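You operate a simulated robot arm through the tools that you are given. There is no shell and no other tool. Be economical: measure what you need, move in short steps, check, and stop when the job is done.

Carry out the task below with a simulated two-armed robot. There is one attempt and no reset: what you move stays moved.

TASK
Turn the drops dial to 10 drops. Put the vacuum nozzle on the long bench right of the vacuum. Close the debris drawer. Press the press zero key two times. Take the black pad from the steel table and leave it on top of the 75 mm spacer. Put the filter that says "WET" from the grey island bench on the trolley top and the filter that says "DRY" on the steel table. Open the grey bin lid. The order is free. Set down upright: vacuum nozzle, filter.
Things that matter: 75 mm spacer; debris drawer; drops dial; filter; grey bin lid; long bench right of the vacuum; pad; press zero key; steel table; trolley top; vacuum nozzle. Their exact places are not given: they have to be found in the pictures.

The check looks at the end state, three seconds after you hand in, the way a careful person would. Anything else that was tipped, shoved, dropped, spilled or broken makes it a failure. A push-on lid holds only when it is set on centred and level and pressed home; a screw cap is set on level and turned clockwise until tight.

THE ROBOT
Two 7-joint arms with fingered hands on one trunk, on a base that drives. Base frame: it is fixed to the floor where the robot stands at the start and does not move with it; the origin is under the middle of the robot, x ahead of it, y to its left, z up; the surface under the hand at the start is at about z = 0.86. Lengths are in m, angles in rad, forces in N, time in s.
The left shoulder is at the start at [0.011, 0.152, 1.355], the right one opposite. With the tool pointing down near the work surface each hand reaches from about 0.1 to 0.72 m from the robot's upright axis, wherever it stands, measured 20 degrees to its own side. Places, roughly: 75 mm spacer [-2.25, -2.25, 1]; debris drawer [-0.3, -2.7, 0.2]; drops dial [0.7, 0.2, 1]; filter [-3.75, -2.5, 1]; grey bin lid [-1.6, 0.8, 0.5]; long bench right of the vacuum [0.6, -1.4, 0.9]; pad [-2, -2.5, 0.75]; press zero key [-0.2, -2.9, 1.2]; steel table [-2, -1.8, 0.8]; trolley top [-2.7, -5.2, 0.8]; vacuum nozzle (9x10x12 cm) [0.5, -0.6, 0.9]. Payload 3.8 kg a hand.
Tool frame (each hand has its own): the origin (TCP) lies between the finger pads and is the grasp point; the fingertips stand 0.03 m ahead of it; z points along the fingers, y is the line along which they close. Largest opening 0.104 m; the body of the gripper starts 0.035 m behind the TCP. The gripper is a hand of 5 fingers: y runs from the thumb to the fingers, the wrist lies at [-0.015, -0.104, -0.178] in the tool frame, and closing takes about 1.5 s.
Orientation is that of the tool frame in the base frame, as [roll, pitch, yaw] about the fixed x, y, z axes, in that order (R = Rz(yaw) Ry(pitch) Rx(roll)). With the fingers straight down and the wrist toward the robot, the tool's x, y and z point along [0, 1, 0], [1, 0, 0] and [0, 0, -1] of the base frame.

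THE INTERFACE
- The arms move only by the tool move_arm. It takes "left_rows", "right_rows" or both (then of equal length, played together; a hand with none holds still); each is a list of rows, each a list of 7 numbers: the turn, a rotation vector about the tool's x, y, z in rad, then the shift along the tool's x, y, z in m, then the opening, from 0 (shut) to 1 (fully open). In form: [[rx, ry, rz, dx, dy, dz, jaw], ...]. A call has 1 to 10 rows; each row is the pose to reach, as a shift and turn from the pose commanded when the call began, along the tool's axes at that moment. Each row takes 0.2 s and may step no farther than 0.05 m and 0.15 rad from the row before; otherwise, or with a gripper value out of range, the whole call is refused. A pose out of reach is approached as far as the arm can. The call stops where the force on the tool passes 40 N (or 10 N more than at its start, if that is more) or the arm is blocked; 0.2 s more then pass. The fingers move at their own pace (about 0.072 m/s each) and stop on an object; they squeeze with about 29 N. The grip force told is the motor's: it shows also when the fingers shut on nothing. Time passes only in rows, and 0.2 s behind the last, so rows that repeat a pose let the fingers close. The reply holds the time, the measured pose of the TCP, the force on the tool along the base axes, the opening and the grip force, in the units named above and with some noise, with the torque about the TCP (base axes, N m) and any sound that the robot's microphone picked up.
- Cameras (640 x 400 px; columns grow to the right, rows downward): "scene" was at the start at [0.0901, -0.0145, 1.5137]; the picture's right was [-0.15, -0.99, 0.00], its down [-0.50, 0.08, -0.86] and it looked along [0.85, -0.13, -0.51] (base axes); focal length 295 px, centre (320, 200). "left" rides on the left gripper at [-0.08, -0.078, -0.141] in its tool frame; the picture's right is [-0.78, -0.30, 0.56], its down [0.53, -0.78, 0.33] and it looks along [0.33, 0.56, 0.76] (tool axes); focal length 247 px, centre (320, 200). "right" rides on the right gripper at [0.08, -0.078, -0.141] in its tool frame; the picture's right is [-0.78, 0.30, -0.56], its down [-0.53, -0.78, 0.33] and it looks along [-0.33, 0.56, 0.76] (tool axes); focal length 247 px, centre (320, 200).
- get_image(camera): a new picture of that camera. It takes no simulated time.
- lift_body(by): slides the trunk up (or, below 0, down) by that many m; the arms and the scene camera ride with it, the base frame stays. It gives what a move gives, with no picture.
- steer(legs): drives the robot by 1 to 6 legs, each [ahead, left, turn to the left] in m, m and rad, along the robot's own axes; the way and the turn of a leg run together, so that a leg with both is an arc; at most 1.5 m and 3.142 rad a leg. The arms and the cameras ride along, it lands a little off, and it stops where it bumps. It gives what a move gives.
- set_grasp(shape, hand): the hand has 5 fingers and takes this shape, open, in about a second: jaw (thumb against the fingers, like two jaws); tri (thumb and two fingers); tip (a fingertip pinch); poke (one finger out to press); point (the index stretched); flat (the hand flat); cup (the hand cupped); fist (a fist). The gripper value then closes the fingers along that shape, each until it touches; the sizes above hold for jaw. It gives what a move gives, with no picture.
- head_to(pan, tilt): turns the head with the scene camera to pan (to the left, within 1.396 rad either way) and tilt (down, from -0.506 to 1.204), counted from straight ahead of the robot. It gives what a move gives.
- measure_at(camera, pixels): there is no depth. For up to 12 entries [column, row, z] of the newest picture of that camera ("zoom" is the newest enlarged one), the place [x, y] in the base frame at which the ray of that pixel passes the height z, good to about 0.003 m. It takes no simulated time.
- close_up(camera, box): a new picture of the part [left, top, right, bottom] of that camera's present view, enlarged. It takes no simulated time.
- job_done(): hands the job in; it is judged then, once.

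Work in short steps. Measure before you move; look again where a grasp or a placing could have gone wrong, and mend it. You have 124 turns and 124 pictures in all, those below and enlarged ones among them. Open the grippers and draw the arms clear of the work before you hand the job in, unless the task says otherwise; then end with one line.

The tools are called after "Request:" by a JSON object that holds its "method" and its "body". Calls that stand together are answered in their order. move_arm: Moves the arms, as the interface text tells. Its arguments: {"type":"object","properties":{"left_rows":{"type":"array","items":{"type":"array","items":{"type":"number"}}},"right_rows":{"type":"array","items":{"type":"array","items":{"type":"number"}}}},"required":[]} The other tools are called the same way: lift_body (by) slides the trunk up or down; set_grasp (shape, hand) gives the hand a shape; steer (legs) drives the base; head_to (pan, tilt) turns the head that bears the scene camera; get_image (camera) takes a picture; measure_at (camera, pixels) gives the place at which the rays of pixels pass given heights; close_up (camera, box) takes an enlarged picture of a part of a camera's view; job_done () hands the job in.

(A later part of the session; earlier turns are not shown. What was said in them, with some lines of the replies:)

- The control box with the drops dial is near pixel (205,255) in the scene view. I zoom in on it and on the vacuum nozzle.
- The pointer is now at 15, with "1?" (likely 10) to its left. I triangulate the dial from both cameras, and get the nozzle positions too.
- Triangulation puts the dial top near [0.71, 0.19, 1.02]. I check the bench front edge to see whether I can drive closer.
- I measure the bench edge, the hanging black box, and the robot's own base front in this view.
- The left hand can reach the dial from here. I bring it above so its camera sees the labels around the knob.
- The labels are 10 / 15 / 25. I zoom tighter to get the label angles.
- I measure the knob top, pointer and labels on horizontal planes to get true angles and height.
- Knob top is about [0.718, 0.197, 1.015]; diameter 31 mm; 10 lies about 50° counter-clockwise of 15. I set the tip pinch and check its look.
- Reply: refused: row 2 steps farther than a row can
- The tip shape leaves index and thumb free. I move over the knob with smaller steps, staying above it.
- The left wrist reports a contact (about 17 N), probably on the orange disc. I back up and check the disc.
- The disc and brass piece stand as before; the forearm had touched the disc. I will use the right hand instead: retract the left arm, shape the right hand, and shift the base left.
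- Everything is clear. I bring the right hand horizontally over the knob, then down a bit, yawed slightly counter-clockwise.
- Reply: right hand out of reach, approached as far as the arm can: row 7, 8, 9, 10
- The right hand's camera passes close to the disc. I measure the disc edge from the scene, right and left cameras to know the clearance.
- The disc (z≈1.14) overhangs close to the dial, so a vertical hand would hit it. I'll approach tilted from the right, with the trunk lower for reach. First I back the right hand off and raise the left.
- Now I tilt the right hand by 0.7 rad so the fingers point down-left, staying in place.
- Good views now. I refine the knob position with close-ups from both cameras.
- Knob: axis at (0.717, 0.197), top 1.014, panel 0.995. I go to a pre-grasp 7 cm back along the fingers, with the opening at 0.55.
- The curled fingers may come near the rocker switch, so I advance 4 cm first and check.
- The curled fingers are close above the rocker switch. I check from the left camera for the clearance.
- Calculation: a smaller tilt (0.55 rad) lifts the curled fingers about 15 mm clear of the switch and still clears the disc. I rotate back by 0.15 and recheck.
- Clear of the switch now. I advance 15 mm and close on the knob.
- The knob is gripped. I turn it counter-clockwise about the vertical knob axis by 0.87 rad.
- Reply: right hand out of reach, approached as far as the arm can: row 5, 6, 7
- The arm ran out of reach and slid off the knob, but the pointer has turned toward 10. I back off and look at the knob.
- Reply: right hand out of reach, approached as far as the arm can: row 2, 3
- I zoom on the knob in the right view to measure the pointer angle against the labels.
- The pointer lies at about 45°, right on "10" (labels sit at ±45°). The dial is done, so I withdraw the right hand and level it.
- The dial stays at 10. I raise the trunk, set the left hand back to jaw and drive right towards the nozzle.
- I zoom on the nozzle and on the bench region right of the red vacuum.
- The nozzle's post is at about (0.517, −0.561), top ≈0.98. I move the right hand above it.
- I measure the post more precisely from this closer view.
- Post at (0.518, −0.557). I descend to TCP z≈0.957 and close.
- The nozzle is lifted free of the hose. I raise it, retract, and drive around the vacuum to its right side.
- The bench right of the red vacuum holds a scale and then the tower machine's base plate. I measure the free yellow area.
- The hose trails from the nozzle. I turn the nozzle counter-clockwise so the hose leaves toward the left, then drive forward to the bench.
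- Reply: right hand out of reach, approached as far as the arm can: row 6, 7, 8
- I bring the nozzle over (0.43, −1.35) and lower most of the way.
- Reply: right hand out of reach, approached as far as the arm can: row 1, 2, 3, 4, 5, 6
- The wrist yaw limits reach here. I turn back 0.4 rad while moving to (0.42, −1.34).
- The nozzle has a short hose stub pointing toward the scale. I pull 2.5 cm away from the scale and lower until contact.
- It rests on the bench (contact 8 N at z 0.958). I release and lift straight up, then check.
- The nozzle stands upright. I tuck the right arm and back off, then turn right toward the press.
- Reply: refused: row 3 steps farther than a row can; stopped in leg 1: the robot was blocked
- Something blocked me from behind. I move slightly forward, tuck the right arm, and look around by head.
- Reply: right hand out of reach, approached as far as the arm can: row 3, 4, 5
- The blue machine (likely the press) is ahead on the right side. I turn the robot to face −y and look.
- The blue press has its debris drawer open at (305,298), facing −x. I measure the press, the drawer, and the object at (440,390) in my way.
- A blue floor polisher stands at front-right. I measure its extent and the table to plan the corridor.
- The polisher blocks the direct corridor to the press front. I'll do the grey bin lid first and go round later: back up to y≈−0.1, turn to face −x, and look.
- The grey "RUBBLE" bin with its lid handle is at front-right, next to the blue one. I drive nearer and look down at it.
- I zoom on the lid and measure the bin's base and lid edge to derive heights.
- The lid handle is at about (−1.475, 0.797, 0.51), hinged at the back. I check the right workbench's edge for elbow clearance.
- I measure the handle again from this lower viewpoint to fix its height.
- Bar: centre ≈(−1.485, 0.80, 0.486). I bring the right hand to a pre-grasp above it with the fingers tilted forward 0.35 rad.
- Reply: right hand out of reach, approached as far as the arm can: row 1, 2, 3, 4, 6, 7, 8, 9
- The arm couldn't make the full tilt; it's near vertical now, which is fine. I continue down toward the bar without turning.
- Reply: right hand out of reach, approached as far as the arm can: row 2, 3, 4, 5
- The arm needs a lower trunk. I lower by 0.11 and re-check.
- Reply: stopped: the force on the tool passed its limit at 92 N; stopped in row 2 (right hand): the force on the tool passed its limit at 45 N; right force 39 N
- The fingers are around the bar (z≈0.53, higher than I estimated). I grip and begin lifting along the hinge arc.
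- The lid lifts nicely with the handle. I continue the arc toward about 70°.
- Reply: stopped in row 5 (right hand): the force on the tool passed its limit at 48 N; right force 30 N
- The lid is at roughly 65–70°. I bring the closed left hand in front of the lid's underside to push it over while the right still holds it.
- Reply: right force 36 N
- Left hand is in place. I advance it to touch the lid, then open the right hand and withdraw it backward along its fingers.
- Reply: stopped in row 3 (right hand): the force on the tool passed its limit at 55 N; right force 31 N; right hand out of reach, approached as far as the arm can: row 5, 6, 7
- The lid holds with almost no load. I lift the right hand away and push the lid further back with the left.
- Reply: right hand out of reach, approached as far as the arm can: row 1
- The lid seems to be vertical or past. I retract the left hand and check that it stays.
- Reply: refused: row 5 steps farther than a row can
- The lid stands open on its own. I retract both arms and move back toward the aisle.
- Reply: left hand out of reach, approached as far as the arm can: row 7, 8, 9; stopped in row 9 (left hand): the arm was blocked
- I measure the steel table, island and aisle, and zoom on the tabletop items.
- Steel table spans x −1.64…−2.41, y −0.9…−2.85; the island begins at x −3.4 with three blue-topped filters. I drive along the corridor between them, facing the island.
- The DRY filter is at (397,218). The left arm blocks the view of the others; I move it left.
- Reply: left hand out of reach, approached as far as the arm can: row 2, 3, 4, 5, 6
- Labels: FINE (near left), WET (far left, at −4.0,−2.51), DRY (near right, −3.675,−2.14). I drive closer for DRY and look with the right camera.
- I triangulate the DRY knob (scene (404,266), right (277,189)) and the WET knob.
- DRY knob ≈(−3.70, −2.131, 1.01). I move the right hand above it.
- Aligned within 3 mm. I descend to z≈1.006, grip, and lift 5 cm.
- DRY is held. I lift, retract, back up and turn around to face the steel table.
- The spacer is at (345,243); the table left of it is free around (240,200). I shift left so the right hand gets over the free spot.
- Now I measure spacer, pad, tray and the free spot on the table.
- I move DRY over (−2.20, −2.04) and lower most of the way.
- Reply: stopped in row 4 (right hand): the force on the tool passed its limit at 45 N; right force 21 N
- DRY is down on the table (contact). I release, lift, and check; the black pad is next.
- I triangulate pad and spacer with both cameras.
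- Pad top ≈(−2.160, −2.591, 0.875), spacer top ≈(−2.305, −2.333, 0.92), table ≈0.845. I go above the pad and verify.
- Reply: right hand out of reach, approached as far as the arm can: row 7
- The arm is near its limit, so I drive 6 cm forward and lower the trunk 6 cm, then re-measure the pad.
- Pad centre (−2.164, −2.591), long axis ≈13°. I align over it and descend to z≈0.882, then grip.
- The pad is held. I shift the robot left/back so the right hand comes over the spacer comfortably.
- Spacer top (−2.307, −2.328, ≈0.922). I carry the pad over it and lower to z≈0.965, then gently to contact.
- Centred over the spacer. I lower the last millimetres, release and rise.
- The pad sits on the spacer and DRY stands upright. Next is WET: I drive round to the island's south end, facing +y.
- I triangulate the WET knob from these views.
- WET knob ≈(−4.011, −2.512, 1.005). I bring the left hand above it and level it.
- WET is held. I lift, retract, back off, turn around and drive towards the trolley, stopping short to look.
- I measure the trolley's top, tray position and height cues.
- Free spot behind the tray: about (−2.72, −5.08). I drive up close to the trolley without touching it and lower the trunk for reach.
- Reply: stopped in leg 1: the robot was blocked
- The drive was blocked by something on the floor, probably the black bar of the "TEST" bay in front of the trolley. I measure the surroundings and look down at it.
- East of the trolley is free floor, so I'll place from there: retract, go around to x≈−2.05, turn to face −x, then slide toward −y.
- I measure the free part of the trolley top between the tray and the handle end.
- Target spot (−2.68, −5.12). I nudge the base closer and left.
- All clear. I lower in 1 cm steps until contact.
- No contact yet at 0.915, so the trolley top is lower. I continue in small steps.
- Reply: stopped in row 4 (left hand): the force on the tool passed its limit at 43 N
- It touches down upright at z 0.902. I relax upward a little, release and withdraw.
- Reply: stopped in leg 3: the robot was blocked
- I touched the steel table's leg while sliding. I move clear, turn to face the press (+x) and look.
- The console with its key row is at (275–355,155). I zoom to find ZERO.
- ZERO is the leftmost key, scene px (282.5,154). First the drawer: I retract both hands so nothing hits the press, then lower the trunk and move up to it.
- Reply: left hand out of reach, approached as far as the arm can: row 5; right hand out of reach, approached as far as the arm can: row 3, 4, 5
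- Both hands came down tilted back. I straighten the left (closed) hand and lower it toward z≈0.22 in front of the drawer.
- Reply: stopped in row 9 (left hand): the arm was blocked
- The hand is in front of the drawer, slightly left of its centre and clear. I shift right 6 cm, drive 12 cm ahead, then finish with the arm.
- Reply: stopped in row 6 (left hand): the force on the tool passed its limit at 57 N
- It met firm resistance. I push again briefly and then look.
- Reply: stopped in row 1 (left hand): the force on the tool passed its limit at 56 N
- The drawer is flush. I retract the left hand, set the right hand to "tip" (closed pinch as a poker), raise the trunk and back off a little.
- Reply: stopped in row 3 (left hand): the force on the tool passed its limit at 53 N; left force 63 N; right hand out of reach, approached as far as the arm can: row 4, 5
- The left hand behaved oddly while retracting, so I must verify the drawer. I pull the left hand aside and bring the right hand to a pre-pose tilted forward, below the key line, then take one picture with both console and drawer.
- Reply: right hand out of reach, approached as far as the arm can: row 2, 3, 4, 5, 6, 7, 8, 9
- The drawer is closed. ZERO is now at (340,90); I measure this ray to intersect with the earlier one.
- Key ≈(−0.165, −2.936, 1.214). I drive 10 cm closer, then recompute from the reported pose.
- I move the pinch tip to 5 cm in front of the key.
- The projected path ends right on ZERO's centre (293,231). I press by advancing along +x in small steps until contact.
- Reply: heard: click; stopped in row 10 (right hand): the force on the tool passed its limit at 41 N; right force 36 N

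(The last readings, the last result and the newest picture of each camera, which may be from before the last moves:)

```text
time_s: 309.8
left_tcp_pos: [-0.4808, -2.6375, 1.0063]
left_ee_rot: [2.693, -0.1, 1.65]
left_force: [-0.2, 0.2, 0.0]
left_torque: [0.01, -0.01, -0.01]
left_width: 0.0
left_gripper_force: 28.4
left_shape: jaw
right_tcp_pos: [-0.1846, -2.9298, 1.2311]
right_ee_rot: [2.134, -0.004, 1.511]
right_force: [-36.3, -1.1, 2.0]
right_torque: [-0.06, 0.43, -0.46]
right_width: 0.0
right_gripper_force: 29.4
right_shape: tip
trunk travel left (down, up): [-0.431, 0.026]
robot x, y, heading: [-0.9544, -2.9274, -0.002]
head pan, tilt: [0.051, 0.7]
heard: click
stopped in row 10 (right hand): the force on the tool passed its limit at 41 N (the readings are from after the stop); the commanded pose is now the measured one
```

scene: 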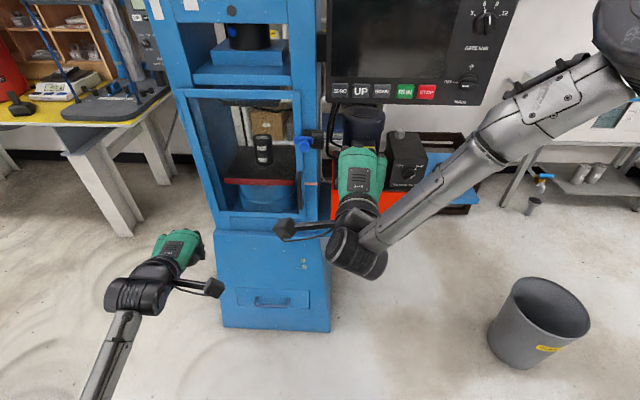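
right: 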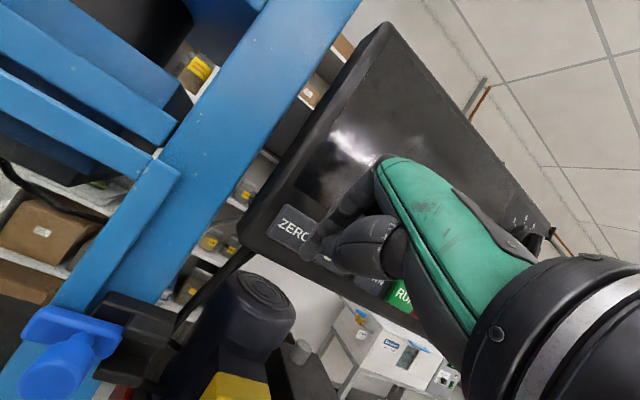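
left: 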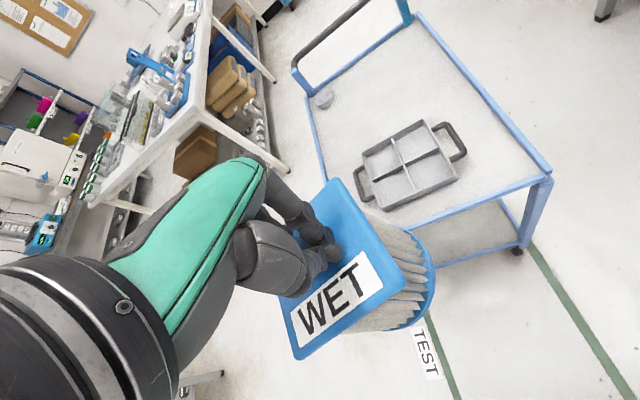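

One click heard. I draw back 3 cm.

Request:
{"method": "move_arm", "body": {"right_rows": [[0, 0, 0, -0.0007, -0.0053, -0.0084, 0], [0, 0, 0, -0.0014, -0.0107, -0.0169, 0], [0, 0, 0, -0.0021, -0.016, -0.0253, 0], [0, 0, 0, -0.0021, -0.016, -0.0253, 0]]}}

```text
time_s: 310.8
left_tcp_pos: [-0.4726, -2.637, 1.0023]
left_ee_rot: [2.699, -0.101, 1.649]
left_force: [-0.5, 0.1, 0.0]
left_torque: [0.0, 0.01, 0.01]
left_width: 0.0
left_gripper_force: 29.1
left_shape: jaw
right_tcp_pos: [-0.2038, -2.9311, 1.2275]
right_ee_rot: [2.138, -0.004, 1.508]
right_force: [-0.9, 0.7, -0.6]
right_torque: [0.01, -0.01, 0.01]
right_width: 0.0
right_gripper_force: 29.6
right_shape: tip
trunk travel left (down, up): [-0.431, 0.026]
robot x, y, heading: [-0.9523, -2.9299, -0.0]
head pan, tilt: [0.051, 0.7]
```

Free of the key. I press the second time.

Request:
{"method": "move_arm", "body": {"right_rows": [[0, 0, 0, 0.0005, 0.004, 0.0063, 0], [0, 0, 0, 0.001, 0.008, 0.0126, 0], [0, 0, 0, 0.0012, 0.0093, 0.0148, 0], [0, 0, 0, 0.0014, 0.0107, 0.0169, 0], [0, 0, 0, 0.0017, 0.0128, 0.0202, 0], [0, 0, 0, 0.002, 0.0149, 0.0236, 0], [0, 0, 0, 0.0022, 0.017, 0.027, 0], [0, 0, 0, 0.0025, 0.0192, 0.0303, 0], [0, 0, 0, 0.0028, 0.0213, 0.0337, 0]]}}

```text
time_s: 312.4
left_tcp_pos: [-0.4821, -2.637, 1.0072]
left_ee_rot: [2.694, -0.1, 1.648]
left_force: [0.5, 0.3, -0.3]
left_torque: [0.01, -0.04, -0.02]
left_width: 0.0001
left_gripper_force: 28.4
left_shape: jaw
right_tcp_pos: [-0.1867, -2.9289, 1.2296]
right_ee_rot: [2.135, -0.004, 1.513]
right_force: [-36.2, -1.9, 4.6]
right_torque: [-0.1, 0.3, -0.41]
right_width: 0.0
right_gripper_force: 29.1
right_shape: tip
trunk travel left (down, up): [-0.431, 0.026]
robot x, y, heading: [-0.9535, -2.9275, -0.008]
head pan, tilt: [0.051, 0.7]
heard: click
stopped in row 7 (right hand): the force on the tool passed its limit at 43 N (the readings are from after the stop); the commanded pose is now the measured one
```

Second click heard. I draw back straight, open both hands, and back the robot away.

Request:
{"method": "move_arm", "body": {"right_rows": [[0, 0, 0, -0.0014, -0.0107, -0.0169, 0], [0, 0, 0, -0.0028, -0.0213, -0.0337, 0], [0, 0, 0, -0.0049, -0.0373, -0.059, 0], [0, 0, 0, -0.007, -0.0533, -0.0843, 0], [0, 0, 0, -0.009, -0.068, -0.11, 0]]}}

Request:
{"method": "steer", "body": {"legs": [[-0.4, -0.05, 0]]}}

Request:
{"method": "move_arm", "body": {"right_rows": [[0, 0, 0, 0, 0, 0, 0.3], [0, 0, 0, 0, 0, 0, 0.6], [0, 0, 0, 0, 0, 0, 1], [0, 0, 0, 0, 0, 0, 1], [0, 0, 0, 0, 0, 0, 1]], "left_rows": [[0, 0, 0, 0, 0.01, -0.03, 0.3], [0, 0, 0, 0, 0.02, -0.06, 0.6], [0, 0, 0, 0, 0.03, -0.09, 1], [0, 0, 0, 0, 0.04, -0.12, 1], [0, 0, 0, 0, 0.05, -0.15, 1]]}}

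Request:
{"method": "steer", "body": {"legs": [[0, 0, -1.3], [0, 0, -1.2]]}}

Request:
{"method": "head_to", "body": {"pan": -1.1, "tilt": 0.4}}

```text
time_s: 313.6
left_tcp_pos: [-0.4742, -2.6354, 1.0034]
left_ee_rot: [2.702, -0.102, 1.65]
left_force: [-0.1, 0.0, -0.1]
left_torque: [-0.02, 0.03, 0.0]
left_width: 0.0003
left_gripper_force: 29.3
left_shape: jaw
right_tcp_pos: [-0.3078, -2.932, 1.2274]
right_ee_rot: [2.139, -0.003, 1.51]
right_force: [-0.4, -0.9, 0.1]
right_torque: [-0.02, -0.01, 0.0]
right_width: 0.0
right_gripper_force: 29.2
right_shape: tip
trunk travel left (down, up): [-0.431, 0.026]
robot x, y, heading: [-0.9504, -2.9278, 0.004]
head pan, tilt: [0.051, 0.7]
```

```text
time_s: 316.1
left_tcp_pos: [-0.8742, -2.6876, 1.0022]
left_ee_rot: [2.702, -0.101, 1.645]
left_force: [0.2, 0.1, 0.6]
left_torque: [0.0, 0.02, 0.0]
left_width: 0.0
left_gripper_force: 29.4
left_shape: jaw
right_tcp_pos: [-0.7064, -2.9816, 1.2241]
right_ee_rot: [2.144, -0.003, 1.506]
right_force: [1.0, -0.7, 0.0]
right_torque: [0.02, 0.0, -0.04]
right_width: 0.0
right_gripper_force: 28.6
right_shape: tip
trunk travel left (down, up): [-0.431, 0.026]
robot x, y, heading: [-1.3566, -2.975, -0.003]
head pan, tilt: [0.051, 0.7]
```

```text
time_s: 317.3
left_tcp_pos: [-0.8931, -2.7034, 1.1585]
left_ee_rot: [2.701, -0.1, 1.644]
left_force: [0.6, 0.0, 0.4]
left_torque: [-0.02, 0.0, -0.01]
left_width: 0.1035
left_gripper_force: 0.0
left_shape: jaw
right_tcp_pos: [-0.708, -2.9831, 1.2272]
right_ee_rot: [2.143, -0.003, 1.507]
right_force: [0.6, -0.3, 0.3]
right_torque: [-0.01, -0.01, 0.01]
right_width: 0.1035
right_gripper_force: 0.2
right_shape: tip
trunk travel left (down, up): [-0.431, 0.026]
robot x, y, heading: [-1.355, -2.976, -0.003]
head pan, tilt: [0.051, 0.7]
```

```text
time_s: 324.0
left_tcp_pos: [-1.5718, -3.4654, 1.1588]
left_ee_rot: [2.702, -0.1, -0.876]
left_force: [0.0, -0.3, 0.4]
left_torque: [-0.02, -0.02, 0.03]
left_width: 0.1038
left_gripper_force: 0.0
left_shape: jaw
right_tcp_pos: [-1.885, -3.3466, 1.2263]
right_ee_rot: [2.141, -0.002, -1.015]
right_force: [-0.9, 0.3, 0.5]
right_torque: [0.01, -0.01, 0.02]
right_width: 0.1035
right_gripper_force: 0.1
right_shape: tip
trunk travel left (down, up): [-0.431, 0.026]
robot x, y, heading: [-1.3578, -2.9777, -2.525]
head pan, tilt: [0.051, 0.7]
```

```text
time_s: 325.4
left_tcp_pos: [-1.5723, -3.4671, 1.1592]
left_ee_rot: [2.701, -0.101, -0.876]
left_force: [-0.5, 0.1, 0.0]
left_torque: [-0.01, 0.03, -0.01]
left_width: 0.1035
left_gripper_force: 0.0
left_shape: jaw
right_tcp_pos: [-1.8841, -3.3475, 1.2261]
right_ee_rot: [2.142, -0.003, -1.015]
right_force: [0.1, -0.7, 0.2]
right_torque: [0.0, 0.02, -0.02]
right_width: 0.1035
right_gripper_force: 0.0
right_shape: tip
trunk travel left (down, up): [-0.431, 0.026]
robot x, y, heading: [-1.3543, -2.9754, -2.523]
head pan, tilt: [-1.1, 0.4]
```

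I use the last picture to check the pad on the spacer and DRY on the steel table.

Request:
{"method": "get_image", "body": {"camera": "scene"}}

```text
0 pictures are left
```

scene: 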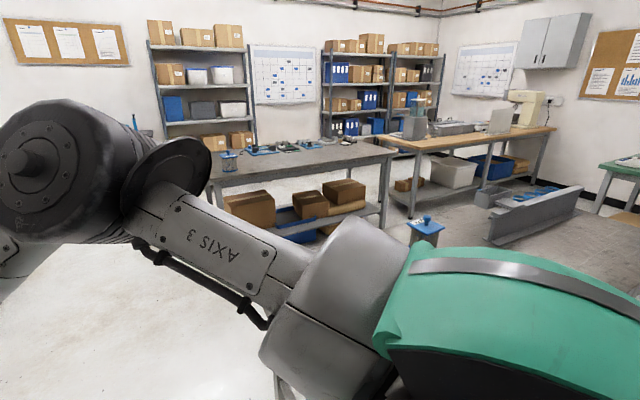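

DRY still stands on the steel table; the robot's own arm hides the pad and spacer in this picture. The grippers are open and the arms are clear of the work, so I hand in.

Request:
{"method": "job_done", "body": {}}

```text
The job is handed in.
```

I carried out all the tasks and handed the job in. The pad was last seen on the spacer before the base bumped a steel table leg, and I could not see it again afterwards.
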